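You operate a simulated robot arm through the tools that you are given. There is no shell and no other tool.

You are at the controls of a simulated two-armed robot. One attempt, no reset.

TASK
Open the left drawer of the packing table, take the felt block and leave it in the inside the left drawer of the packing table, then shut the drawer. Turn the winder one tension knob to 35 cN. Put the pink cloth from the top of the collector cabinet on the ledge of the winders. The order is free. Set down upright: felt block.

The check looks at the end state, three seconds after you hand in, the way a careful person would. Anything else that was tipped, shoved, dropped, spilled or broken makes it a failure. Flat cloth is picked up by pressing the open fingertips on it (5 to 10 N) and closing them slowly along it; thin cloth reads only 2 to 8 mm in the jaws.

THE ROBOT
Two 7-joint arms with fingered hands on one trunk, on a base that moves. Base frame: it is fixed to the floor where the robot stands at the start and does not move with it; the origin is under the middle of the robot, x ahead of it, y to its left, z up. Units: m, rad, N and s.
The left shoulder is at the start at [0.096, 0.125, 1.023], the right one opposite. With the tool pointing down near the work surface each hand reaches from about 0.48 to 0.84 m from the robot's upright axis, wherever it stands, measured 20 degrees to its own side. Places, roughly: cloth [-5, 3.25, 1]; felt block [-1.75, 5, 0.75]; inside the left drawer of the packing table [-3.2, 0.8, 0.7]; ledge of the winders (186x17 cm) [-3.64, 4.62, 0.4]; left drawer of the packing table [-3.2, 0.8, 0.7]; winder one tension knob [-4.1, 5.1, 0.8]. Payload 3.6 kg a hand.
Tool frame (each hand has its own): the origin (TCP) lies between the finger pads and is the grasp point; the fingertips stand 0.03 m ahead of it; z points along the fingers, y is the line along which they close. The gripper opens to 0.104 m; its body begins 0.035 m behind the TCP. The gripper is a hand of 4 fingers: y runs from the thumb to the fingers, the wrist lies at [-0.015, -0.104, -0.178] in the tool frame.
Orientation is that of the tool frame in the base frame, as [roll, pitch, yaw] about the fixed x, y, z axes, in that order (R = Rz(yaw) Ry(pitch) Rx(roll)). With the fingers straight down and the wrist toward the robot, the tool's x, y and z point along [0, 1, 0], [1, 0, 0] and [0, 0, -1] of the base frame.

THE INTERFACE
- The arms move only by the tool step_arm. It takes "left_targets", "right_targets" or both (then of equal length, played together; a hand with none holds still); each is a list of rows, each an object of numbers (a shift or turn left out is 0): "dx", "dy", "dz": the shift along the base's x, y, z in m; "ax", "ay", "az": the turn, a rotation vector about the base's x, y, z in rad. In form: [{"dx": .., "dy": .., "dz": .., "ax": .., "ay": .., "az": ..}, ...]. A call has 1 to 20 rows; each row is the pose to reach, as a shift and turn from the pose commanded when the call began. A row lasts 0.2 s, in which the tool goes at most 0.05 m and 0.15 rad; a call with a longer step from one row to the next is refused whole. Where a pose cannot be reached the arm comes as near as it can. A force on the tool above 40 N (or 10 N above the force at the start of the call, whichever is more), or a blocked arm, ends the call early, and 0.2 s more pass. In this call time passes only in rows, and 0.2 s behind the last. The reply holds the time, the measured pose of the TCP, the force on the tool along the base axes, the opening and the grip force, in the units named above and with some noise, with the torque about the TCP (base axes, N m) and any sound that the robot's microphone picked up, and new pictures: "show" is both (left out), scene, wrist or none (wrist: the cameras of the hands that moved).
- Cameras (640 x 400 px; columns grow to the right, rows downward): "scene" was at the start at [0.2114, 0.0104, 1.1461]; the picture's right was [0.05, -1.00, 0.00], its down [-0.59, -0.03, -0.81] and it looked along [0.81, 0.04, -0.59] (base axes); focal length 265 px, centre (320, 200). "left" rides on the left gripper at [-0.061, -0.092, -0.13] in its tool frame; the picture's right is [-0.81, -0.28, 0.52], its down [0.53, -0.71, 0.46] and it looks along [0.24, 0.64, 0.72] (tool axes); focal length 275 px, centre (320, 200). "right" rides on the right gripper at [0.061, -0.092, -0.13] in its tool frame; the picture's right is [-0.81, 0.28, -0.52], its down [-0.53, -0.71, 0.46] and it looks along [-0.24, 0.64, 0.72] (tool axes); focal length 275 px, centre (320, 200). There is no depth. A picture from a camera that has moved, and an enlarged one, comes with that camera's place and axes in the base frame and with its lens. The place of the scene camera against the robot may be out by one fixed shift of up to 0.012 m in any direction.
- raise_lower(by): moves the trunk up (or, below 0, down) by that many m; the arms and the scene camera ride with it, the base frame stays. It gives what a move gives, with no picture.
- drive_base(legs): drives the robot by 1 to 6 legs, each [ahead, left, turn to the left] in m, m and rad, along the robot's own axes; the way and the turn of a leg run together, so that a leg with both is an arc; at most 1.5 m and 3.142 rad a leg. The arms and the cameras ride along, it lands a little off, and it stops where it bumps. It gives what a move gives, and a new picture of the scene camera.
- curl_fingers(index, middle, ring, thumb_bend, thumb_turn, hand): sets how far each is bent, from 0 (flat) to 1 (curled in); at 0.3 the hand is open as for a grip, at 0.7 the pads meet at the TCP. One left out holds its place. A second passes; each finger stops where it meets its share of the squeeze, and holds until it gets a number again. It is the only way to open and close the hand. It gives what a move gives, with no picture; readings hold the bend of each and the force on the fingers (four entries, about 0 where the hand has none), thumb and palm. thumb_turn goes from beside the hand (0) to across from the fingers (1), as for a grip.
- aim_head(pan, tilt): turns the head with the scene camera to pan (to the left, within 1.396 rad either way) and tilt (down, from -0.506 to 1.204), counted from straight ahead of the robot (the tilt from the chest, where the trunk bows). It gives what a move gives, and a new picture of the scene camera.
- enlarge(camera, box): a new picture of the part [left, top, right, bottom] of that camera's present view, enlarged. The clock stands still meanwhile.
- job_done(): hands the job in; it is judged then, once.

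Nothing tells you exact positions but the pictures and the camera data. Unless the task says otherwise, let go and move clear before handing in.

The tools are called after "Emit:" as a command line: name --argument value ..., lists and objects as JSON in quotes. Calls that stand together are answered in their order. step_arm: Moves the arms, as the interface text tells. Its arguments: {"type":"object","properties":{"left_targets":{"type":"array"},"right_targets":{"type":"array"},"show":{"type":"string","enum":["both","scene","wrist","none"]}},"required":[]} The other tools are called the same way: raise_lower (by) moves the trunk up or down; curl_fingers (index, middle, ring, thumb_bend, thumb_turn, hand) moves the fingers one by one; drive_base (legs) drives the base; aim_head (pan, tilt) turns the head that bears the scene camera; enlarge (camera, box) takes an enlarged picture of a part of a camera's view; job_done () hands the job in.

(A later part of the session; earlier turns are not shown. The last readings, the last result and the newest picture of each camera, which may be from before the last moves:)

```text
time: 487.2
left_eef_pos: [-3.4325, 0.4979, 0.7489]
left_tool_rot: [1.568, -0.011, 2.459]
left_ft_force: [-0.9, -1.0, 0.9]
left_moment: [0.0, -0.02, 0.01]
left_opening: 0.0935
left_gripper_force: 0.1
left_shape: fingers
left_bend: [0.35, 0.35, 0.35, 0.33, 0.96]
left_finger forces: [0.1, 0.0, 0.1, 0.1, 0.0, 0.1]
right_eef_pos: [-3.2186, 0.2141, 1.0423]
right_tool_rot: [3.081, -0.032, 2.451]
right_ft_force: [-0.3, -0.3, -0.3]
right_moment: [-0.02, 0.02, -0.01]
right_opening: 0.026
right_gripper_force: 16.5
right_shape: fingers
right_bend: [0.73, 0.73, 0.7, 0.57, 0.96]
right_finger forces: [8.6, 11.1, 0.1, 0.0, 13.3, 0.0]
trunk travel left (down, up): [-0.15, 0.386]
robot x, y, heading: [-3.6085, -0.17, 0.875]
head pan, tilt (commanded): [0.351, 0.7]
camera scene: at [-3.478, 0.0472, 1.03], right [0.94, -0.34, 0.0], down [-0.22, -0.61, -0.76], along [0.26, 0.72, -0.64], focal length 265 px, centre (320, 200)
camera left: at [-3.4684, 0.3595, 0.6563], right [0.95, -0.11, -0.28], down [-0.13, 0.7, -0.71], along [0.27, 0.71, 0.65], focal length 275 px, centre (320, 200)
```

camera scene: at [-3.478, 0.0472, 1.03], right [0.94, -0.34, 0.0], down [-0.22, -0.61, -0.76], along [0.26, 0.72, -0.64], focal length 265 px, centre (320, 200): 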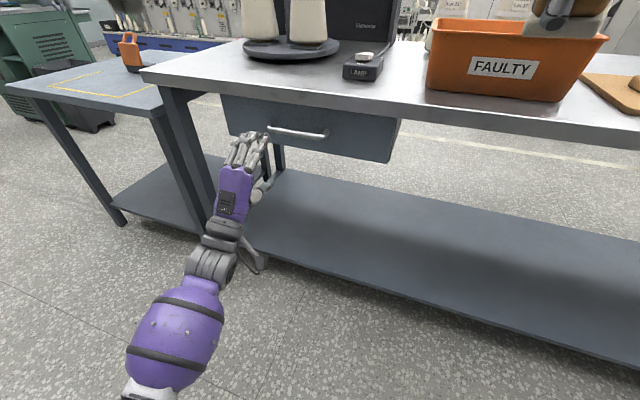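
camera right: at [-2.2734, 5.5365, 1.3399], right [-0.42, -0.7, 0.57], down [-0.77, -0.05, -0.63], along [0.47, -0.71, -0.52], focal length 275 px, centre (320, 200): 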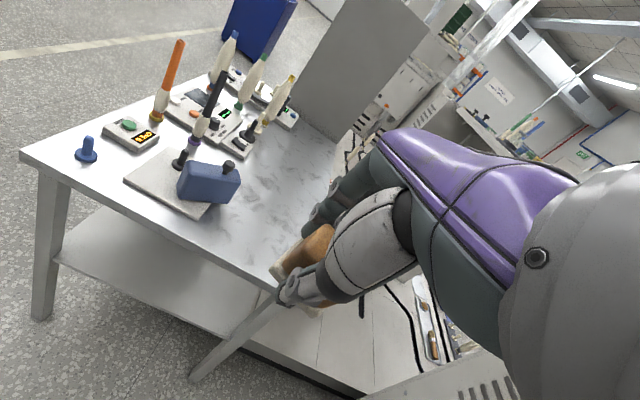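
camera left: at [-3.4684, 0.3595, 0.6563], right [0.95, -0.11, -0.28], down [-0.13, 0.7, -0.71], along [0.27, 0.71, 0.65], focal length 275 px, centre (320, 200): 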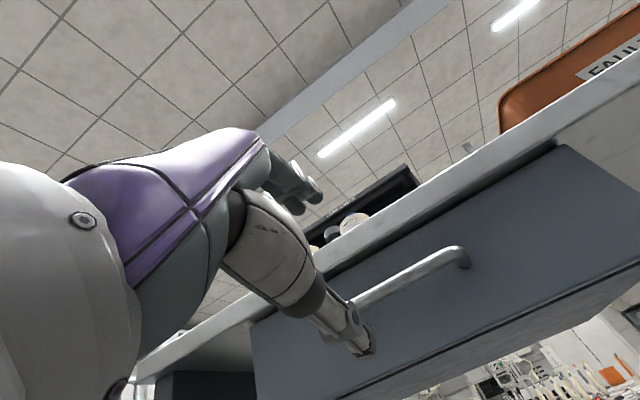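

The left hand points at the middle of the bar. I narrow the fingers to fit under the table edge and move forward in steps.

Emit:
curl_fingers --hand "left" --index 0.48 --middle 0.48 --ring 0.48 --thumb_bend 0.45

Emit:
step_arm --left_targets '[{"dx": 0.0192, "dy": 0.023}, {"dx": 0.0385, "dy": 0.0461}, {"dx": 0.0513, "dy": 0.0614}]' --show "both"

Emit:
enlarge --camera "left" --box '[260, 180, 500, 340]'

Emit:
enlarge --camera "scene" --box '[200, 80, 360, 200]'

```text
time: 488.2
left_eef_pos: [-3.4319, 0.4986, 0.7491]
left_tool_rot: [1.569, -0.01, 2.456]
left_ft_force: [0.1, -0.7, -0.3]
left_moment: [0.01, 0.0, -0.02]
left_opening: 0.0617
left_gripper_force: 0.1
left_shape: fingers
left_bend: [0.48, 0.48, 0.48, 0.45, 0.97]
left_finger forces: [0.0, 0.0, 0.0, 0.0, 0.1, 0.0]
right_eef_pos: [-3.2185, 0.2137, 1.0422]
right_tool_rot: [3.08, -0.03, 2.451]
right_ft_force: [-0.7, 0.7, -0.5]
right_moment: [-0.01, 0.03, 0.01]
right_opening: 0.0259
right_gripper_force: 16.8
right_shape: fingers
right_bend: [0.73, 0.73, 0.7, 0.57, 0.96]
right_finger forces: [8.5, 11.1, 0.0, 0.0, 13.3, 0.0]
trunk travel left (down, up): [-0.15, 0.386]
robot x, y, heading: [-3.6065, -0.1661, 0.873]
head pan, tilt (commanded): [0.351, 0.7]
```

```text
time: 489.0
left_eef_pos: [-3.3831, 0.5582, 0.7473]
left_tool_rot: [1.569, -0.011, 2.456]
left_ft_force: [-0.5, 0.1, 0.0]
left_moment: [-0.02, -0.02, -0.02]
left_opening: 0.0618
left_gripper_force: 0.1
left_shape: fingers
left_bend: [0.48, 0.48, 0.48, 0.45, 0.97]
left_finger forces: [0.0, 0.0, 0.1, 0.1, 0.1, 0.1]
right_eef_pos: [-3.2197, 0.2143, 1.0415]
right_tool_rot: [3.081, -0.032, 2.451]
right_ft_force: [-0.4, 0.3, 0.3]
right_moment: [0.0, 0.01, 0.0]
right_opening: 0.0262
right_gripper_force: 16.9
right_shape: fingers
right_bend: [0.73, 0.73, 0.7, 0.57, 0.96]
right_finger forces: [8.5, 11.2, 0.0, 0.0, 13.3, 0.0]
trunk travel left (down, up): [-0.15, 0.386]
robot x, y, heading: [-3.6064, -0.1692, 0.88]
head pan, tilt (commanded): [0.351, 0.7]
camera scene: at [-3.4781, 0.0472, 1.03], right [0.94, -0.34, 0.0], down [-0.22, -0.61, -0.76], along [0.26, 0.72, -0.64], focal length 265 px, centre (320, 200)
camera left: at [-3.4184, 0.4205, 0.6564], right [0.95, -0.11, -0.28], down [-0.13, 0.7, -0.71], along [0.27, 0.71, 0.65], focal length 275 px, centre (320, 200)
```

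scene: 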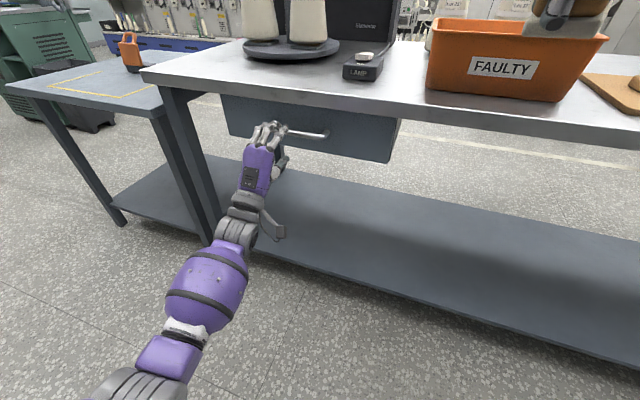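
left: 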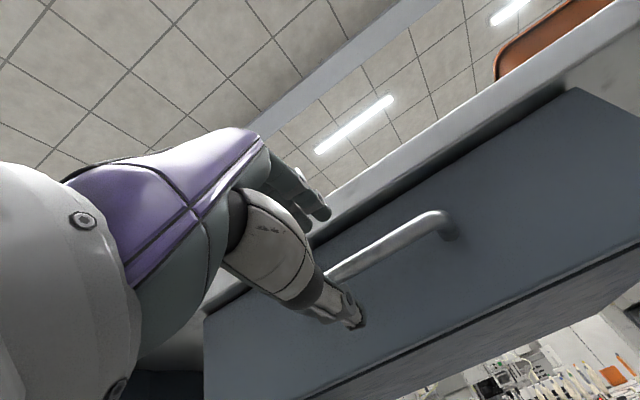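

```text
2.50 times, centred on (380, 260) of left
camera zoom: at [-3.4184, 0.4205, 0.6564], right [0.95, -0.11, -0.28], down [-0.13, 0.7, -0.71], along [0.27, 0.71, 0.65], focal length 688 px, centre (170, 50)
```

zoom: 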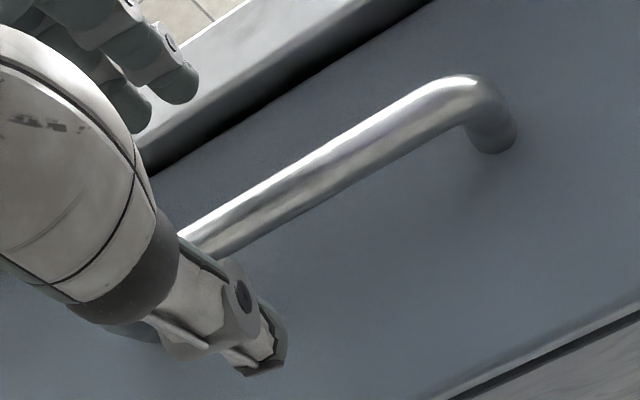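

```text
3.33 times, centred on (280, 140) of scene
camera zoom: at [-3.4781, 0.0472, 1.03], right [0.94, -0.34, 0.0], down [-0.22, -0.61, -0.76], along [0.26, 0.72, -0.64], focal length 884 px, centre (453, 400)
```

zoom: 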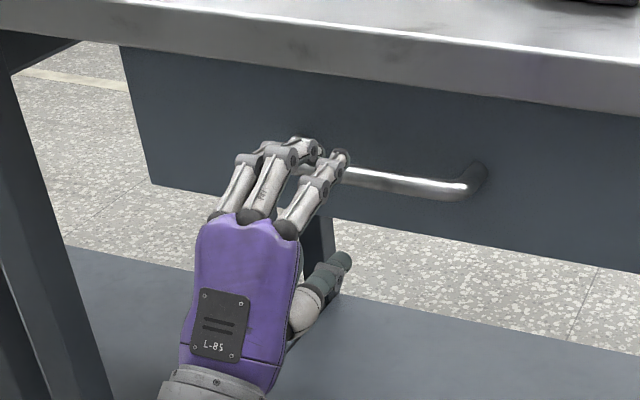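

The views put the bar about 6–7 cm ahead and slightly above the hand axis, with the hand a bit left of its middle. I shift right 2.5 cm, up 7 mm and forward 4 cm.

Emit:
step_arm --left_targets '[{"dx": 0.0192, "dy": -0.016, "dz": 0.007}, {"dx": 0.032, "dy": -0.0006, "dz": 0.007}, {"dx": 0.0448, "dy": 0.0147, "dz": 0.007}]' --show "both"

Emit:
enlarge --camera "left" --box '[260, 150, 500, 310]'

Emit:
enlarge --camera "scene" --box '[220, 80, 380, 200]'

```text
time: 489.8
left_eef_pos: [-3.3377, 0.5738, 0.7534]
left_tool_rot: [1.57, -0.011, 2.456]
left_ft_force: [0.8, -0.5, 0.3]
left_moment: [0.03, 0.01, -0.01]
left_opening: 0.0618
left_gripper_force: 0.1
left_shape: fingers
left_bend: [0.48, 0.48, 0.48, 0.45, 0.97]
left_finger forces: [0.1, 0.1, 0.0, 0.1, 0.0, 0.1]
right_eef_pos: [-3.2196, 0.2135, 1.0425]
right_tool_rot: [3.079, -0.031, 2.452]
right_ft_force: [0.1, -1.2, -0.5]
right_moment: [0.01, -0.02, 0.04]
right_opening: 0.026
right_gripper_force: 16.5
right_shape: fingers
right_bend: [0.73, 0.73, 0.7, 0.57, 0.96]
right_finger forces: [8.4, 11.1, 0.0, 0.1, 13.4, 0.0]
trunk travel left (down, up): [-0.15, 0.386]
robot x, y, heading: [-3.6048, -0.1678, 0.875]
head pan, tilt (commanded): [0.351, 0.7]
camera scene: at [-3.4781, 0.0472, 1.03], right [0.94, -0.34, 0.0], down [-0.22, -0.61, -0.76], along [0.26, 0.72, -0.64], focal length 265 px, centre (320, 200)
camera left: at [-3.374, 0.4339, 0.6613], right [0.95, -0.11, -0.28], down [-0.13, 0.7, -0.71], along [0.28, 0.71, 0.65], focal length 275 px, centre (320, 200)
```

scene: 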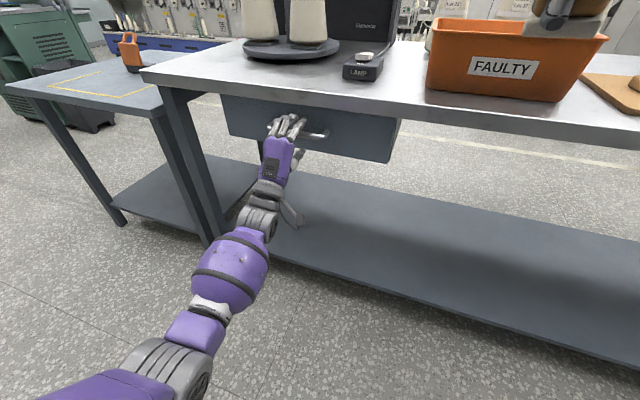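
left: 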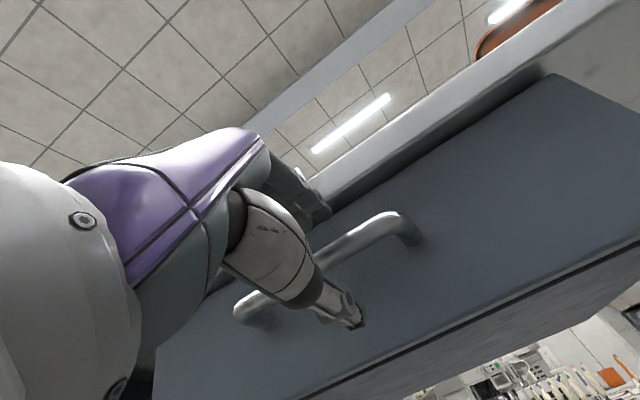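

```text
2.50 times, centred on (380, 230) of left
camera zoom: at [-3.374, 0.4339, 0.6613], right [0.95, -0.11, -0.28], down [-0.13, 0.7, -0.71], along [0.28, 0.71, 0.65], focal length 688 px, centre (170, 125)
```

zoom: 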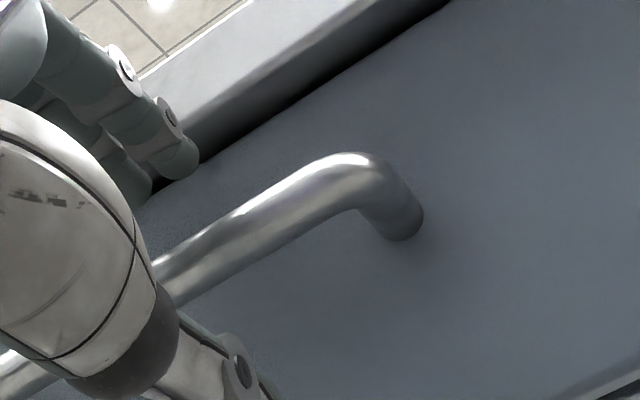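

```text
3.33 times, centred on (300, 140) of scene
camera zoom: at [-3.4781, 0.0472, 1.03], right [0.94, -0.34, 0.0], down [-0.22, -0.61, -0.76], along [0.26, 0.72, -0.64], focal length 884 px, centre (387, 400)
```

zoom: 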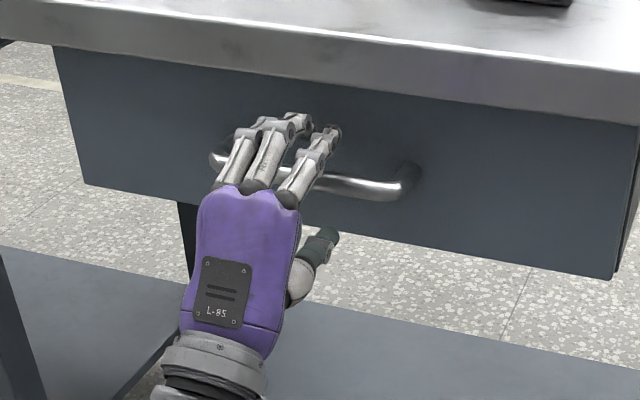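

The bar now passes right between thumb and fingers, centred. I go 2.5 cm further and close on it.

Emit:
step_arm --left_targets '[{"dx": 0.008, "dy": 0.0096}, {"dx": 0.016, "dy": 0.0192}]' --show "none"

Emit:
curl_fingers --hand "left" --index 0.6 --middle 0.6 --ring 0.6 --thumb_bend 0.6

Emit:
enlarge --camera "left" --box '[220, 150, 460, 310]'

Emit:
enlarge --camera "scene" --box '[220, 80, 380, 200]'

```text
time: 490.4
left_eef_pos: [-3.3192, 0.5922, 0.7544]
left_tool_rot: [1.57, -0.012, 2.458]
left_ft_force: [0.0, -0.4, 0.6]
left_moment: [-0.01, 0.0, 0.04]
left_opening: 0.0618
left_gripper_force: 0.1
left_shape: fingers
left_bend: [0.48, 0.48, 0.48, 0.45, 0.97]
left_finger forces: [0.0, 0.0, 0.0, 0.1, 0.0, 0.0]
right_eef_pos: [-3.22, 0.2155, 1.0416]
right_tool_rot: [3.081, -0.031, 2.449]
right_ft_force: [0.6, -0.1, -1.3]
right_moment: [-0.02, 0.03, 0.0]
right_opening: 0.026
right_gripper_force: 16.4
right_shape: fingers
right_bend: [0.73, 0.73, 0.7, 0.57, 0.96]
right_finger forces: [8.5, 11.1, 0.1, 0.1, 13.3, 0.1]
trunk travel left (down, up): [-0.15, 0.386]
robot x, y, heading: [-3.6047, -0.1658, 0.875]
head pan, tilt (commanded): [0.351, 0.7]
```

```text
time: 491.4
left_eef_pos: [-3.3203, 0.5941, 0.7545]
left_tool_rot: [1.569, -0.012, 2.456]
left_ft_force: [0.2, 0.4, -0.5]
left_moment: [0.02, -0.02, 0.01]
left_opening: 0.0268
left_gripper_force: 0.0
left_shape: fingers
left_bend: [0.6, 0.6, 0.6, 0.6, 0.99]
left_finger forces: [0.1, 0.0, 0.0, 0.0, 0.0, 0.0]
right_eef_pos: [-3.2197, 0.2139, 1.0423]
right_tool_rot: [3.081, -0.031, 2.451]
right_ft_force: [0.1, 0.2, 0.3]
right_moment: [-0.01, 0.04, 0.01]
right_opening: 0.026
right_gripper_force: 16.4
right_shape: fingers
right_bend: [0.73, 0.73, 0.7, 0.57, 0.96]
right_finger forces: [8.5, 11.1, 0.0, 0.0, 13.3, 0.0]
trunk travel left (down, up): [-0.15, 0.386]
robot x, y, heading: [-3.6047, -0.1636, 0.878]
head pan, tilt (commanded): [0.351, 0.7]
```

```text
2.50 times, centred on (340, 230) of left
camera zoom: at [-3.3575, 0.4535, 0.6631], right [0.95, -0.11, -0.28], down [-0.13, 0.7, -0.71], along [0.27, 0.71, 0.65], focal length 688 px, centre (270, 125)
```

zoom: 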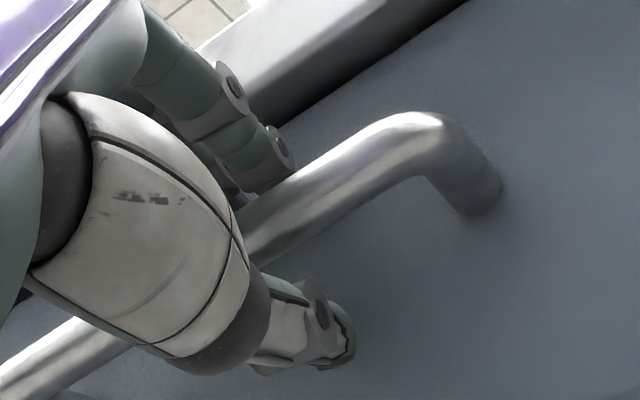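

```text
3.33 times, centred on (300, 140) of scene
camera zoom: at [-3.4781, 0.0471, 1.0301], right [0.94, -0.34, 0.0], down [-0.22, -0.61, -0.76], along [0.26, 0.72, -0.64], focal length 884 px, centre (387, 400)
```

zoom: 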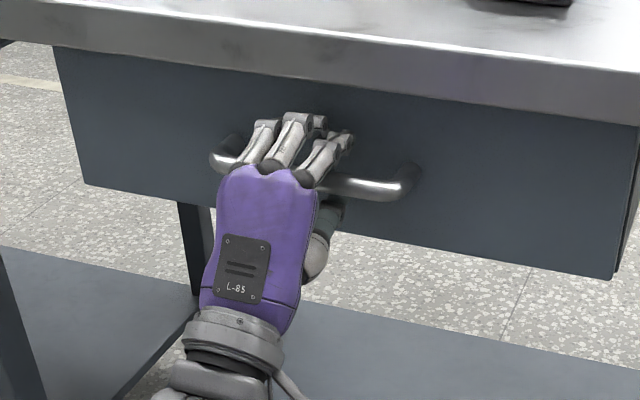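

The fingers wrap over the bar with the thumb beneath. I close firmly.

Emit:
curl_fingers --hand "left" --index 0.72 --middle 0.72 --ring 0.72 --thumb_bend 0.7

Emit:
enlarge --camera "left" --box '[220, 150, 460, 310]'

```text
time: 492.4
left_eef_pos: [-3.3207, 0.5924, 0.7549]
left_tool_rot: [1.569, -0.011, 2.457]
left_ft_force: [1.0, 0.4, 0.9]
left_moment: [0.03, 0.0, -0.03]
left_opening: 0.0
left_gripper_force: 0.3
left_shape: fingers
left_bend: [0.72, 0.72, 0.72, 0.69, 1.0]
left_finger forces: [0.1, 0.0, 0.6, 0.0, 0.0, 0.1]
right_eef_pos: [-3.2196, 0.2145, 1.042]
right_tool_rot: [3.08, -0.032, 2.452]
right_ft_force: [-0.4, -0.1, -0.1]
right_moment: [-0.03, 0.0, 0.03]
right_opening: 0.0261
right_gripper_force: 16.2
right_shape: fingers
right_bend: [0.73, 0.73, 0.7, 0.57, 0.96]
right_finger forces: [8.5, 11.1, 0.0, 0.0, 13.3, 0.1]
trunk travel left (down, up): [-0.15, 0.386]
robot x, y, heading: [-3.6055, -0.1611, 0.882]
head pan, tilt (commanded): [0.351, 0.7]
```

```text
2.50 times, centred on (340, 230) of left
camera zoom: at [-3.3575, 0.4535, 0.6631], right [0.95, -0.11, -0.28], down [-0.13, 0.7, -0.71], along [0.27, 0.71, 0.65], focal length 688 px, centre (270, 125)
```

zoom: 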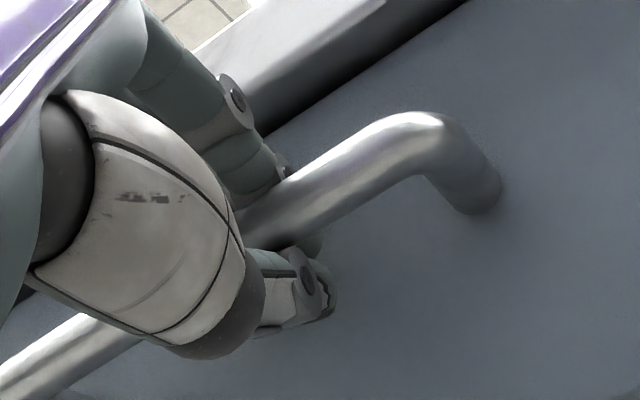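

The fingers have hooked behind the bar. I pull the drawer open by backing the base slowly.

Emit:
drive_base --legs '[[-0.1, 0, 0]]'

Emit:
enlarge --camera "scene" --box '[180, 60, 420, 220]'

```text
time: 493.5
left_eef_pos: [-3.3833, 0.5163, 0.7564]
left_tool_rot: [1.568, -0.011, 2.454]
left_ft_force: [0.3, 0.1, 0.3]
left_moment: [0.01, 0.0, -0.04]
left_opening: 0.0002
left_gripper_force: 0.2
left_shape: fingers
left_bend: [0.72, 0.72, 0.72, 0.69, 1.0]
left_finger forces: [0.0, 0.0, 0.0, 0.0, 0.4, 0.0]
right_eef_pos: [-3.2827, 0.1364, 1.043]
right_tool_rot: [3.081, -0.031, 2.45]
right_ft_force: [-0.2, -0.2, 0.0]
right_moment: [0.01, -0.01, 0.0]
right_opening: 0.026
right_gripper_force: 16.4
right_shape: fingers
right_bend: [0.73, 0.73, 0.7, 0.57, 0.96]
right_finger forces: [8.5, 11.3, 0.0, 0.0, 13.3, 0.0]
trunk travel left (down, up): [-0.15, 0.386]
robot x, y, heading: [-3.6674, -0.2394, 0.874]
head pan, tilt (commanded): [0.351, 0.7]
camera scene: at [-3.542, -0.0298, 1.0302], right [0.94, -0.34, 0.0], down [-0.22, -0.61, -0.77], along [0.26, 0.72, -0.64], focal length 265 px, centre (320, 200)
```

scene: 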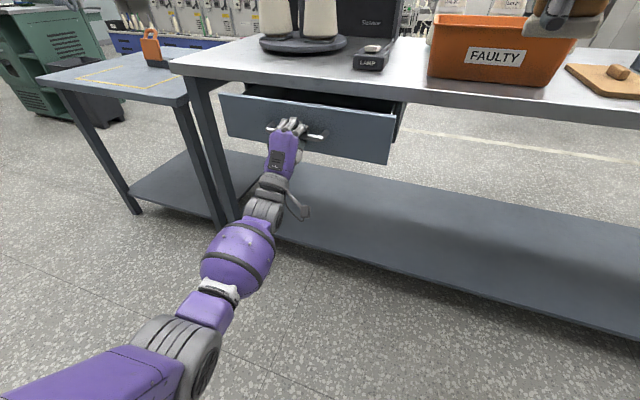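

```text
2.50 times, centred on (300, 140) of scene
camera zoom: at [-3.542, -0.0298, 1.0302], right [0.94, -0.34, 0.0], down [-0.22, -0.61, -0.77], along [0.26, 0.72, -0.64], focal length 663 px, centre (370, 350)
```

zoom: 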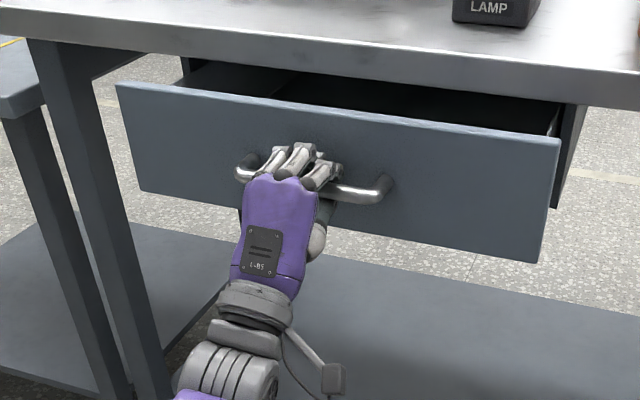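

The drawer slides out smoothly, about 10 cm so far. I pull a further 14 cm by retracting the arm.

Emit:
step_arm --left_targets '[{"dx": -0.016, "dy": -0.019}, {"dx": -0.032, "dy": -0.038}, {"dx": -0.048, "dy": -0.0575}, {"dx": -0.064, "dy": -0.0767}, {"dx": -0.08, "dy": -0.0959}, {"dx": -0.09, "dy": -0.1079}]' --show "scene"

Emit:
enlarge --camera "scene" --box '[160, 60, 420, 230]'

```text
time: 494.9
left_eef_pos: [-3.473, 0.4062, 0.7554]
left_tool_rot: [1.568, -0.01, 2.456]
left_ft_force: [-0.9, -0.9, -0.5]
left_moment: [0.0, 0.02, -0.01]
left_opening: 0.0
left_gripper_force: 0.4
left_shape: fingers
left_bend: [0.72, 0.72, 0.72, 0.69, 1.0]
left_finger forces: [0.1, 0.0, 0.0, 0.0, 0.5, 0.1]
right_eef_pos: [-3.2834, 0.1379, 1.0409]
right_tool_rot: [3.08, -0.032, 2.451]
right_ft_force: [-0.7, -0.7, 0.1]
right_moment: [0.0, -0.03, -0.01]
right_opening: 0.0261
right_gripper_force: 16.8
right_shape: fingers
right_bend: [0.73, 0.73, 0.7, 0.57, 0.96]
right_finger forces: [8.5, 11.2, 0.0, 0.0, 13.2, 0.1]
trunk travel left (down, up): [-0.15, 0.386]
robot x, y, heading: [-3.6682, -0.2441, 0.875]
head pan, tilt (commanded): [0.351, 0.7]
camera scene: at [-3.5418, -0.0295, 1.0301], right [0.94, -0.34, 0.0], down [-0.22, -0.61, -0.77], along [0.26, 0.72, -0.64], focal length 265 px, centre (320, 200)
```

scene: 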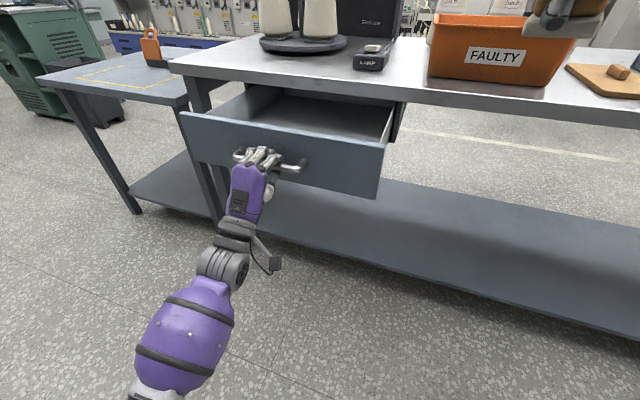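

```text
2.35 times, centred on (290, 145) of scene
camera zoom: at [-3.5418, -0.0295, 1.0301], right [0.94, -0.34, 0.0], down [-0.22, -0.61, -0.77], along [0.26, 0.72, -0.64], focal length 624 px, centre (391, 329)
```

zoom: 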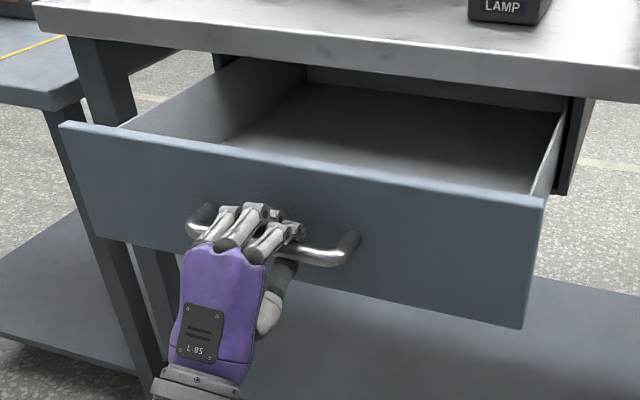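

The drawer is open about 23 cm and empty inside. I release the handle and back the left hand off.

Emit:
curl_fingers --hand "left" --index 0.45 --middle 0.45 --ring 0.45 --thumb_bend 0.42

Emit:
step_arm --left_targets '[{"dx": -0.0128, "dy": -0.0153}, {"dx": -0.0256, "dy": -0.0307}, {"dx": -0.0384, "dy": -0.046}]' --show "both"

```text
time: 495.9
left_eef_pos: [-3.4744, 0.4079, 0.7549]
left_tool_rot: [1.569, -0.01, 2.452]
left_ft_force: [0.1, -0.5, -0.1]
left_moment: [0.0, -0.03, -0.03]
left_opening: 0.0683
left_gripper_force: 0.0
left_shape: fingers
left_bend: [0.45, 0.45, 0.45, 0.42, 0.97]
left_finger forces: [0.0, 0.1, 0.0, 0.0, 0.0, 0.1]
right_eef_pos: [-3.2828, 0.1369, 1.041]
right_tool_rot: [3.081, -0.03, 2.45]
right_ft_force: [0.8, 0.4, -1.4]
right_moment: [-0.01, 0.02, 0.01]
right_opening: 0.0259
right_gripper_force: 16.7
right_shape: fingers
right_bend: [0.73, 0.73, 0.7, 0.57, 0.96]
right_finger forces: [8.5, 11.2, 0.1, 0.0, 13.3, 0.1]
trunk travel left (down, up): [-0.15, 0.386]
robot x, y, heading: [-3.6716, -0.2426, 0.876]
head pan, tilt (commanded): [0.351, 0.7]
```

```text
time: 496.7
left_eef_pos: [-3.5132, 0.3618, 0.7558]
left_tool_rot: [1.568, -0.011, 2.455]
left_ft_force: [-0.4, 0.2, -0.2]
left_moment: [-0.01, 0.01, 0.02]
left_opening: 0.0684
left_gripper_force: 0.0
left_shape: fingers
left_bend: [0.45, 0.45, 0.45, 0.42, 0.97]
left_finger forces: [0.0, 0.0, 0.0, 0.0, 0.0, 0.1]
right_eef_pos: [-3.2839, 0.1377, 1.0419]
right_tool_rot: [3.08, -0.031, 2.45]
right_ft_force: [0.4, -0.5, 0.1]
right_moment: [0.01, -0.01, 0.02]
right_opening: 0.0256
right_gripper_force: 16.3
right_shape: fingers
right_bend: [0.73, 0.73, 0.7, 0.57, 0.96]
right_finger forces: [8.6, 11.2, 0.0, 0.0, 13.2, 0.0]
trunk travel left (down, up): [-0.15, 0.386]
robot x, y, heading: [-3.6677, -0.2388, 0.875]
head pan, tilt (commanded): [0.351, 0.7]
camera scene: at [-3.5417, -0.0295, 1.0301], right [0.94, -0.34, 0.0], down [-0.22, -0.61, -0.77], along [0.26, 0.72, -0.64], focal length 265 px, centre (320, 200)
camera left: at [-3.5494, 0.2221, 0.6631], right [0.95, -0.11, -0.28], down [-0.13, 0.7, -0.71], along [0.28, 0.71, 0.65], focal length 275 px, centre (320, 200)
```

scene: 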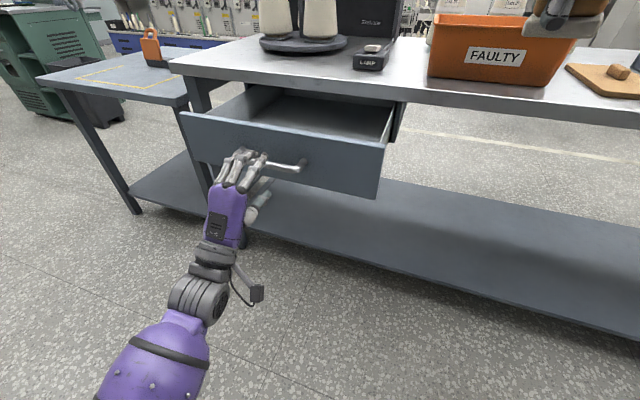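
left: 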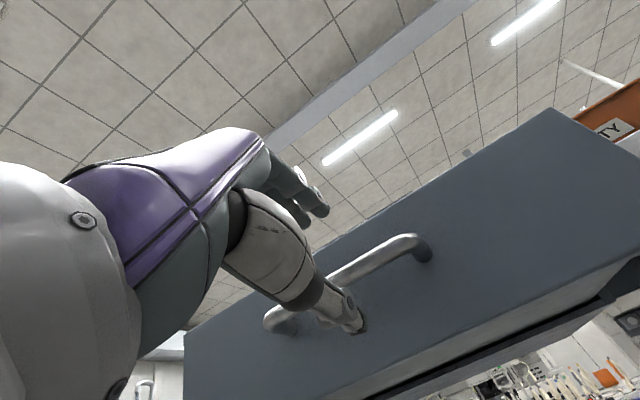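

Emit:
step_arm --left_targets '[{"dx": -0.005, "dy": -0.006, "dz": 0.005, "ax": -0.1099, "ay": 0.0912}, {"dx": -0.01, "dy": -0.012, "dz": 0.01, "ax": -0.2198, "ay": 0.1824}, {"dx": -0.015, "dy": -0.018, "dz": 0.02, "ax": -0.3297, "ay": 0.2736}, {"dx": -0.02, "dy": -0.024, "dz": 0.03, "ax": -0.4396, "ay": 0.3648}, {"dx": -0.025, "dy": -0.03, "dz": 0.045, "ax": -0.5495, "ay": 0.456}, {"dx": -0.03, "dy": -0.036, "dz": 0.06, "ax": -0.6594, "ay": 0.5472}, {"dx": -0.035, "dy": -0.042, "dz": 0.08, "ax": -0.7693, "ay": 0.6384}, {"dx": -0.04, "dy": -0.048, "dz": 0.1, "ax": -0.8792, "ay": 0.7296}, {"dx": -0.045, "dy": -0.054, "dz": 0.13, "ax": -0.9891, "ay": 0.8208}, {"dx": -0.05, "dy": -0.06, "dz": 0.16, "ax": -1.099, "ay": 0.912}, {"dx": -0.05, "dy": -0.06, "dz": 0.2, "ax": -1.2089, "ay": 1.0032}, {"dx": -0.05, "dy": -0.06, "dz": 0.24, "ax": -1.2089, "ay": 1.0032}]' --show "scene"

```text
time: 499.3
left_eef_pos: [-3.5633, 0.3018, 0.9963]
left_tool_rot: [-3.141, -0.005, 2.44]
left_ft_force: [-0.5, 0.3, -0.7]
left_moment: [0.01, 0.0, -0.03]
left_opening: 0.0687
left_gripper_force: 0.0
left_shape: fingers
left_bend: [0.45, 0.45, 0.45, 0.42, 0.97]
left_finger forces: [0.0, 0.0, 0.1, 0.0, 0.0, 0.1]
left hand out of reach, approached as far as the arm can: row 5, 6, 7, 8
right_eef_pos: [-3.2826, 0.1366, 1.0414]
right_tool_rot: [3.079, -0.03, 2.453]
right_ft_force: [-0.3, 0.0, -1.1]
right_moment: [0.06, 0.03, 0.01]
right_opening: 0.026
right_gripper_force: 16.4
right_shape: fingers
right_bend: [0.73, 0.73, 0.7, 0.57, 0.96]
right_finger forces: [8.4, 11.3, 0.0, 0.0, 13.3, 0.0]
trunk travel left (down, up): [-0.15, 0.386]
robot x, y, heading: [-3.6704, -0.2414, 0.879]
head pan, tilt (commanded): [0.351, 0.7]
camera scene: at [-3.5418, -0.0297, 1.0301], right [0.94, -0.34, 0.0], down [-0.22, -0.61, -0.77], along [0.26, 0.72, -0.64], focal length 265 px, centre (320, 200)
```

scene: 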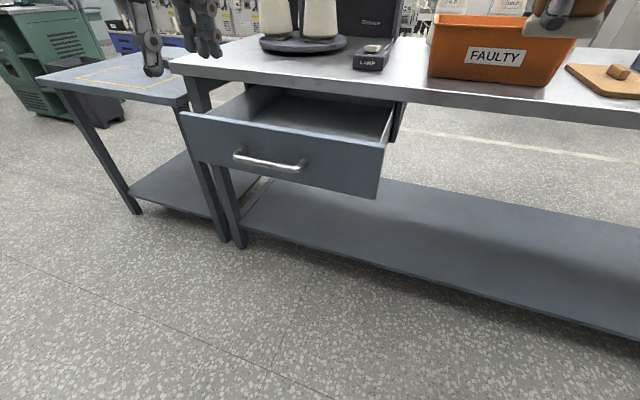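

The drawer stays open and the left hand is clear. I strafe left so the right hand with the block faces the open drawer.

Emit:
drive_base --legs '[[0.05, 0.38, 0]]'

Emit:
aim_head --pan -0.1 --tilt 0.85

```text
time: 503.2
left_eef_pos: [-3.8163, 0.5788, 0.9959]
left_tool_rot: [3.139, -0.006, 2.438]
left_ft_force: [0.0, 0.8, -0.3]
left_moment: [0.03, -0.03, -0.02]
left_opening: 0.0688
left_gripper_force: 0.1
left_shape: fingers
left_bend: [0.45, 0.45, 0.45, 0.42, 0.97]
left_finger forces: [0.1, 0.1, 0.0, 0.0, 0.1, 0.1]
right_eef_pos: [-3.5365, 0.4143, 1.0421]
right_tool_rot: [3.081, -0.03, 2.448]
right_ft_force: [0.4, -0.1, -0.1]
right_moment: [-0.02, 0.01, 0.01]
right_opening: 0.026
right_gripper_force: 16.8
right_shape: fingers
right_bend: [0.73, 0.73, 0.7, 0.57, 0.96]
right_finger forces: [8.3, 11.2, 0.0, 0.1, 13.3, 0.0]
trunk travel left (down, up): [-0.15, 0.386]
robot x, y, heading: [-3.922, 0.0344, 0.873]
head pan, tilt (commanded): [0.351, 0.7]
camera scene: at [-3.7954, 0.2479, 1.0301], right [0.94, -0.34, 0.0], down [-0.22, -0.61, -0.76], along [0.26, 0.72, -0.64], focal length 265 px, centre (320, 200)
```

scene: 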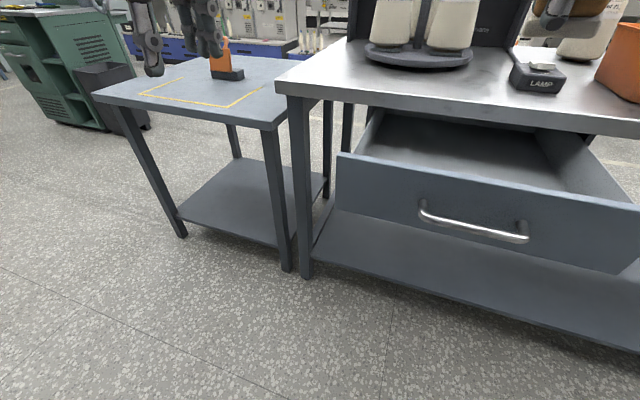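

```text
time: 504.1
left_eef_pos: [-3.8158, 0.5793, 0.9951]
left_tool_rot: [3.138, -0.008, 2.435]
left_ft_force: [0.4, -0.8, -1.1]
left_moment: [-0.01, -0.03, -0.02]
left_opening: 0.0689
left_gripper_force: 0.2
left_shape: fingers
left_bend: [0.45, 0.45, 0.45, 0.42, 0.97]
left_finger forces: [0.1, 0.0, 0.0, 0.0, 0.0, 0.0]
right_eef_pos: [-3.537, 0.4135, 1.041]
right_tool_rot: [3.081, -0.03, 2.45]
right_ft_force: [-0.2, 0.3, 0.2]
right_moment: [-0.01, 0.01, -0.02]
right_opening: 0.026
right_gripper_force: 16.1
right_shape: fingers
right_bend: [0.73, 0.73, 0.7, 0.57, 0.96]
right_finger forces: [8.4, 11.3, 0.1, 0.0, 13.3, 0.0]
trunk travel left (down, up): [-0.15, 0.386]
robot x, y, heading: [-3.9244, 0.0347, 0.874]
head pan, tilt (commanded): [-0.099, 0.85]
camera scene: at [-3.7683, 0.2227, 1.0178], right [0.7, -0.71, 0.0], down [-0.54, -0.53, -0.66], along [0.47, 0.46, -0.75], focal length 265 px, centre (320, 200)
```

scene: 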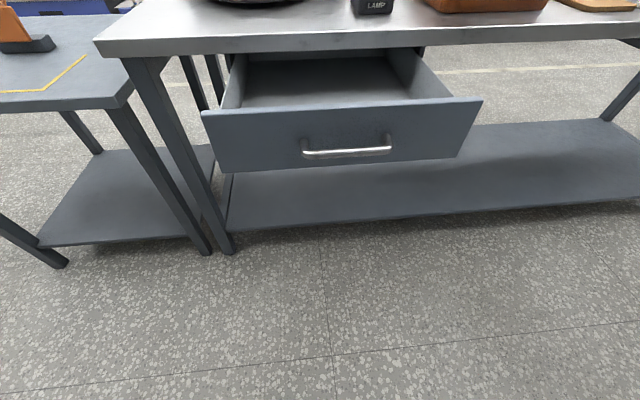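

The open drawer lies right ahead. I bring the block over it at a safe height, level the hand, and look.

Emit:
step_arm --right_targets '[{"dx": 0.033, "dy": 0.024, "dz": -0.01, "ax": -0.013, "ay": 0.003}, {"dx": 0.066, "dy": 0.048, "dz": -0.02, "ax": -0.026, "ay": 0.006}, {"dx": 0.099, "dy": 0.071, "dz": -0.03, "ax": -0.04, "ay": 0.009}, {"dx": 0.132, "dy": 0.095, "dz": -0.04, "ax": -0.053, "ay": 0.012}, {"dx": 0.162, "dy": 0.117, "dz": -0.05, "ax": -0.0658, "ay": 0.0156}]' --show "both"

Emit:
enlarge --camera "scene" --box '[260, 0, 480, 140]'

```text
time: 505.3
left_eef_pos: [-3.8156, 0.5802, 0.9957]
left_tool_rot: [3.139, -0.008, 2.436]
left_ft_force: [0.2, 0.7, -0.6]
left_moment: [0.01, 0.01, 0.01]
left_opening: 0.0688
left_gripper_force: 0.0
left_shape: fingers
left_bend: [0.45, 0.45, 0.45, 0.42, 0.97]
left_finger forces: [0.0, 0.0, 0.0, 0.0, 0.0, 0.0]
right_eef_pos: [-3.3746, 0.5317, 0.9893]
right_tool_rot: [-3.142, -0.001, 2.449]
right_ft_force: [-0.1, -0.7, -0.7]
right_moment: [-0.03, 0.0, 0.01]
right_opening: 0.0259
right_gripper_force: 15.8
right_shape: fingers
right_bend: [0.73, 0.73, 0.7, 0.57, 0.96]
right_finger forces: [8.1, 11.0, 0.0, 0.0, 13.4, 0.1]
trunk travel left (down, up): [-0.15, 0.386]
robot x, y, heading: [-3.9218, 0.0374, 0.876]
head pan, tilt (commanded): [-0.099, 0.85]
camera scene: at [-3.7682, 0.2229, 1.0177], right [0.7, -0.71, 0.0], down [-0.54, -0.53, -0.66], along [0.47, 0.46, -0.75], focal length 265 px, centre (320, 200)
camera right: at [-3.4803, 0.499, 1.1196], right [0.8, -0.31, 0.52], down [-0.05, -0.89, -0.46], along [0.6, 0.34, -0.72], focal length 275 px, centre (320, 200)
```

scene: 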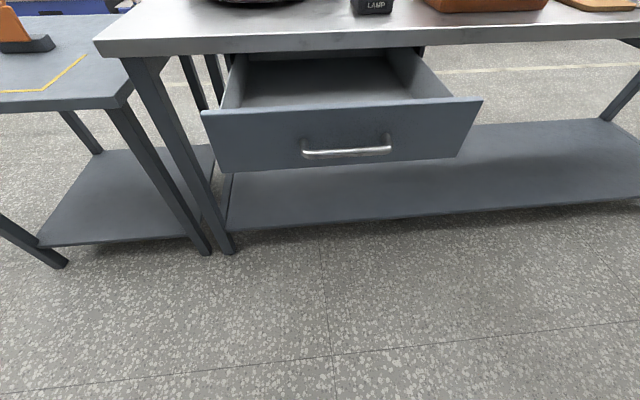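
right: 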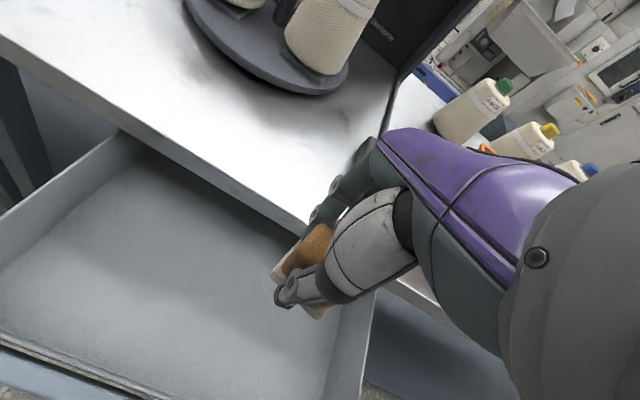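

```text
2.86 times, centred on (370, 70) of scene
camera zoom: at [-3.7682, 0.2229, 1.0177], right [0.7, -0.71, 0.0], down [-0.54, -0.53, -0.66], along [0.47, 0.46, -0.75], focal length 758 px, centre (177, 571)
```

zoom: 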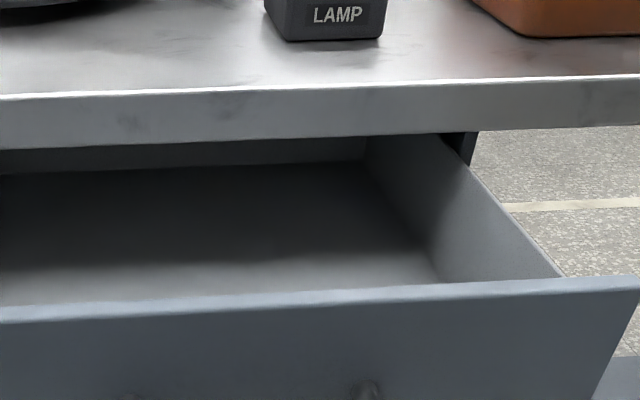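

The block is over the middle of the open part of the drawer, about 9 cm from the table edge and 13 cm from the drawer front. I lower it straight in.

Emit:
step_arm --right_targets '[{"dz": -0.04}, {"dz": -0.08}, {"dz": -0.12}, {"dz": -0.15}, {"dz": -0.18}]' --show "both"

Emit:
enlarge --camera "scene" --box '[260, 0, 480, 140]'

```text
time: 506.5
left_eef_pos: [-3.8152, 0.5797, 0.9954]
left_tool_rot: [3.139, -0.008, 2.437]
left_ft_force: [0.4, 0.5, 0.0]
left_moment: [0.03, -0.01, -0.01]
left_opening: 0.0687
left_gripper_force: 0.0
left_shape: fingers
left_bend: [0.45, 0.45, 0.45, 0.42, 0.97]
left_finger forces: [0.0, 0.1, 0.0, 0.0, 0.0, 0.0]
right_eef_pos: [-3.3735, 0.5321, 0.8125]
right_tool_rot: [3.138, -0.001, 2.45]
right_ft_force: [-0.2, 0.3, -0.9]
right_moment: [0.0, -0.01, 0.02]
right_opening: 0.0256
right_gripper_force: 16.6
right_shape: fingers
right_bend: [0.73, 0.73, 0.7, 0.57, 0.96]
right_finger forces: [8.1, 11.2, 0.0, 0.1, 13.4, 0.0]
trunk travel left (down, up): [-0.15, 0.386]
robot x, y, heading: [-3.9235, 0.0372, 0.874]
head pan, tilt (commanded): [-0.099, 0.85]
camera scene: at [-3.768, 0.2227, 1.0177], right [0.7, -0.71, 0.0], down [-0.54, -0.53, -0.66], along [0.47, 0.46, -0.75], focal length 265 px, centre (320, 200)
camera right: at [-3.4788, 0.4998, 0.9418], right [0.8, -0.31, 0.52], down [-0.05, -0.89, -0.46], along [0.6, 0.34, -0.72], focal length 275 px, centre (320, 200)
```

scene: 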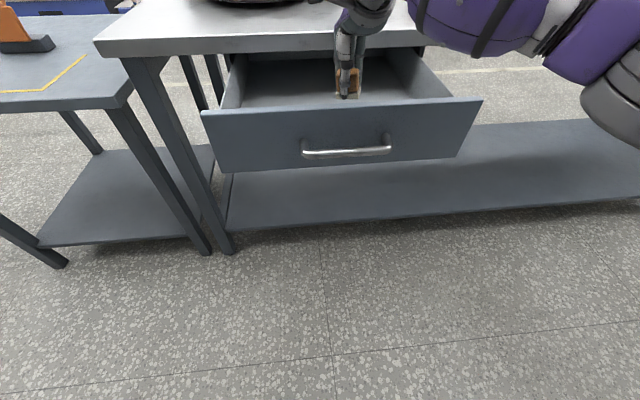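
right: 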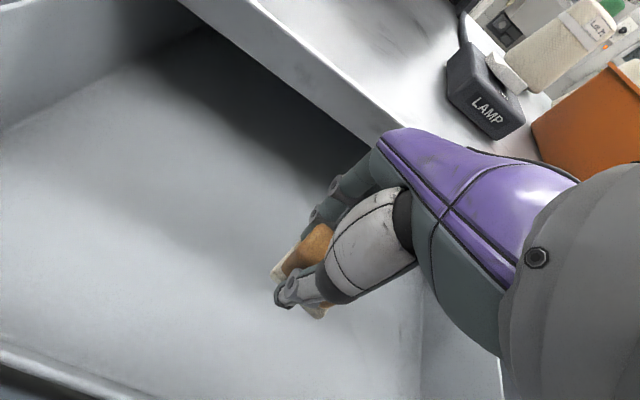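

```text
2.86 times, centred on (370, 70) of scene
camera zoom: at [-3.768, 0.2227, 1.0177], right [0.7, -0.71, 0.0], down [-0.54, -0.53, -0.66], along [0.47, 0.46, -0.75], focal length 758 px, centre (177, 571)
```

zoom: 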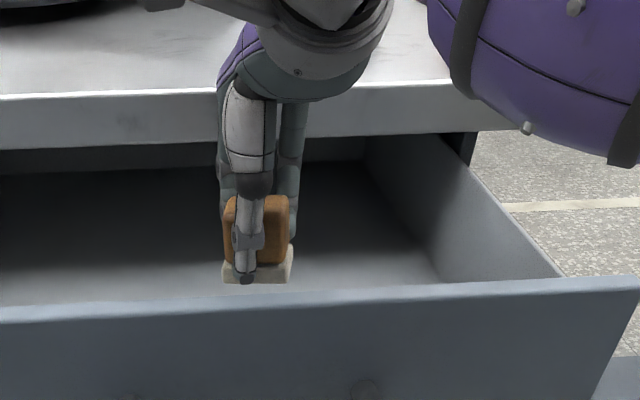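

The block hangs level inside the drawer. I lower the last few centimetres, feeling for the bottom.

Emit:
step_arm --right_targets '[{"dz": -0.015}, {"dz": -0.028}, {"dz": -0.036}, {"dz": -0.042}]' --show "none"

Emit:
enlarge --camera "scene" --box '[260, 0, 480, 140]'

```text
time: 507.5
left_eef_pos: [-3.8162, 0.5793, 0.9964]
left_tool_rot: [3.14, -0.007, 2.436]
left_ft_force: [0.1, -0.3, 0.2]
left_moment: [-0.01, 0.01, -0.03]
left_opening: 0.0688
left_gripper_force: 0.0
left_shape: fingers
left_bend: [0.45, 0.45, 0.45, 0.42, 0.97]
left_finger forces: [0.0, 0.1, 0.0, 0.0, 0.1, 0.0]
right_eef_pos: [-3.3735, 0.5298, 0.7692]
right_tool_rot: [-3.141, -0.002, 2.449]
right_ft_force: [0.0, -0.1, -0.1]
right_moment: [0.0, -0.02, 0.03]
right_opening: 0.0261
right_gripper_force: 16.5
right_shape: fingers
right_bend: [0.73, 0.73, 0.7, 0.57, 0.96]
right_finger forces: [8.1, 11.3, 0.1, 0.1, 13.4, 0.0]
trunk travel left (down, up): [-0.15, 0.386]
robot x, y, heading: [-3.9204, 0.034, 0.878]
head pan, tilt (commanded): [-0.099, 0.85]
```

```text
2.86 times, centred on (370, 70) of scene
camera zoom: at [-3.7682, 0.2226, 1.0178], right [0.7, -0.71, 0.0], down [-0.54, -0.53, -0.66], along [0.47, 0.46, -0.75], focal length 758 px, centre (177, 571)
```

zoom: 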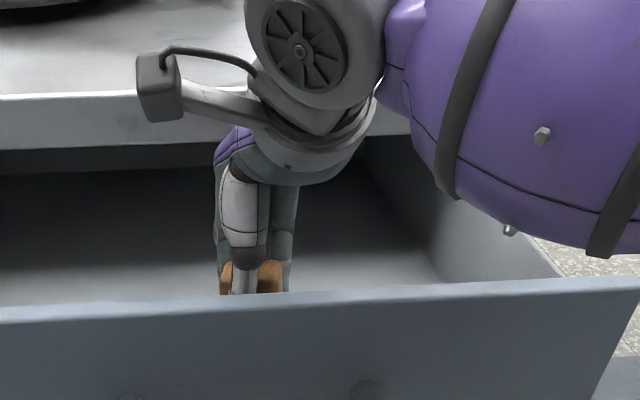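

Emit:
step_arm --right_targets '[{"dz": -0.004}, {"dz": -0.008}, {"dz": -0.012}, {"dz": -0.016}]' --show "none"

```text
time: 508.5
left_eef_pos: [-3.8171, 0.579, 0.9957]
left_tool_rot: [3.139, -0.006, 2.437]
left_ft_force: [-0.2, 0.1, 0.2]
left_moment: [-0.03, 0.02, -0.03]
left_opening: 0.0689
left_gripper_force: 0.0
left_shape: fingers
left_bend: [0.45, 0.45, 0.45, 0.42, 0.97]
left_finger forces: [0.1, 0.1, 0.0, 0.1, 0.0, 0.0]
right_eef_pos: [-3.3735, 0.5311, 0.7529]
right_tool_rot: [3.141, -0.003, 2.448]
right_ft_force: [0.0, -0.3, 0.1]
right_moment: [-0.02, -0.02, 0.0]
right_opening: 0.026
right_gripper_force: 16.6
right_shape: fingers
right_bend: [0.73, 0.73, 0.7, 0.57, 0.96]
right_finger forces: [8.0, 11.3, 0.0, 0.0, 13.4, 0.0]
trunk travel left (down, up): [-0.15, 0.386]
robot x, y, heading: [-3.922, 0.0373, 0.873]
head pan, tilt (commanded): [-0.099, 0.85]
```

Emit:
step_arm --right_targets '[{"dz": -0.004}, {"dz": -0.008}, {"dz": -0.012}, {"dz": -0.016}]' --show "none"

Emit:
enlarge --camera "right" --box '[160, 160, 440, 340]'

```text
time: 509.5
left_eef_pos: [-3.8166, 0.5774, 0.9975]
left_tool_rot: [3.137, -0.006, 2.437]
left_ft_force: [0.8, 0.2, -0.5]
left_moment: [0.02, -0.02, 0.0]
left_opening: 0.0688
left_gripper_force: 0.1
left_shape: fingers
left_bend: [0.45, 0.45, 0.45, 0.42, 0.97]
left_finger forces: [0.1, 0.0, 0.1, 0.0, 0.0, 0.1]
right_eef_pos: [-3.3729, 0.5316, 0.7452]
right_tool_rot: [3.127, -0.005, 2.447]
right_ft_force: [5.6, -3.6, 33.8]
right_moment: [0.15, 0.1, -0.06]
right_opening: 0.0263
right_gripper_force: 34.3
right_shape: fingers
right_bend: [0.74, 0.73, 0.7, 0.56, 0.96]
right_finger forces: [41.7, 10.0, 0.1, 0.1, 16.4, 0.0]
trunk travel left (down, up): [-0.15, 0.386]
robot x, y, heading: [-3.9211, 0.0353, 0.872]
head pan, tilt (commanded): [-0.099, 0.85]
```

```text
2.22 times, centred on (300, 250) of right
camera zoom: at [-3.4805, 0.4975, 0.8744], right [0.8, -0.32, 0.52], down [-0.04, -0.88, -0.47], along [0.6, 0.35, -0.72], focal length 612 px, centre (364, 89)
```

zoom: 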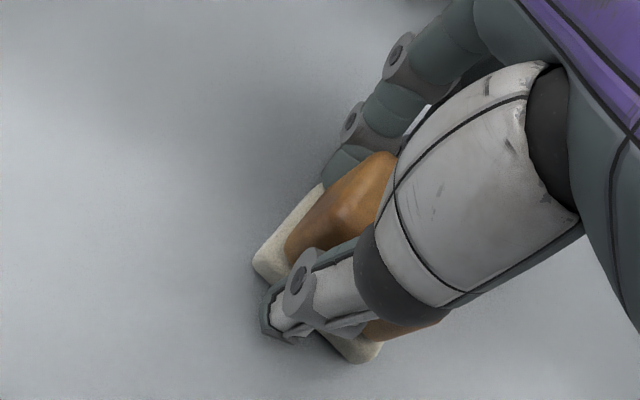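

The block has reached the drawer bottom at TCP z 0.745. I relieve the pressure and open the hand gently.

Emit:
step_arm --right_targets '[{"dz": 0.005}, {"dz": 0.009}]' --show "none"

Emit:
curl_fingers --hand "right" --index 0.62 --middle 0.62 --thumb_bend 0.52

Emit:
enlarge --camera "right" --box '[160, 160, 440, 340]'

```text
time: 510.1
left_eef_pos: [-3.8167, 0.5787, 0.9969]
left_tool_rot: [3.138, -0.007, 2.436]
left_ft_force: [0.3, 0.5, 0.1]
left_moment: [0.0, -0.03, -0.04]
left_opening: 0.0688
left_gripper_force: 0.1
left_shape: fingers
left_bend: [0.45, 0.45, 0.45, 0.42, 0.97]
left_finger forces: [0.1, 0.0, 0.1, 0.0, 0.0, 0.1]
right_eef_pos: [-3.3754, 0.5305, 0.7467]
right_tool_rot: [-3.14, -0.002, 2.45]
right_ft_force: [2.6, -2.3, 13.6]
right_moment: [0.09, -0.01, -0.02]
right_opening: 0.0262
right_gripper_force: 29.3
right_shape: fingers
right_bend: [0.73, 0.73, 0.7, 0.56, 0.96]
right_finger forces: [30.1, 13.5, 0.1, 0.0, 15.0, 0.1]
trunk travel left (down, up): [-0.15, 0.386]
robot x, y, heading: [-3.9228, 0.0361, 0.873]
head pan, tilt (commanded): [-0.099, 0.85]
```

```text
time: 511.1
left_eef_pos: [-3.8172, 0.5781, 0.997]
left_tool_rot: [3.138, -0.01, 2.435]
left_ft_force: [-0.5, -1.0, -0.4]
left_moment: [0.01, 0.01, 0.0]
left_opening: 0.0687
left_gripper_force: 0.0
left_shape: fingers
left_bend: [0.45, 0.45, 0.45, 0.42, 0.97]
left_finger forces: [0.0, 0.0, 0.0, 0.0, 0.1, 0.0]
right_eef_pos: [-3.3752, 0.5302, 0.749]
right_tool_rot: [3.137, -0.002, 2.449]
right_ft_force: [2.4, -4.2, 23.2]
right_moment: [0.06, -0.17, -0.08]
right_opening: 0.0294
right_gripper_force: 20.6
right_shape: fingers
right_bend: [0.65, 0.72, 0.7, 0.52, 0.97]
right_finger forces: [17.6, 23.5, 0.2, 0.1, 0.0, 0.1]
trunk travel left (down, up): [-0.15, 0.386]
robot x, y, heading: [-3.9224, 0.0354, 0.879]
head pan, tilt (commanded): [-0.099, 0.85]
```

```text
2.22 times, centred on (300, 250) of right
camera zoom: at [-3.4811, 0.4981, 0.8789], right [0.8, -0.31, 0.52], down [-0.05, -0.89, -0.46], along [0.6, 0.34, -0.72], focal length 612 px, centre (364, 89)
```

zoom: 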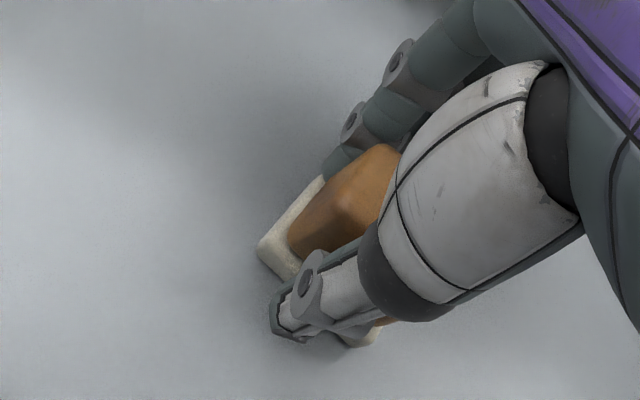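

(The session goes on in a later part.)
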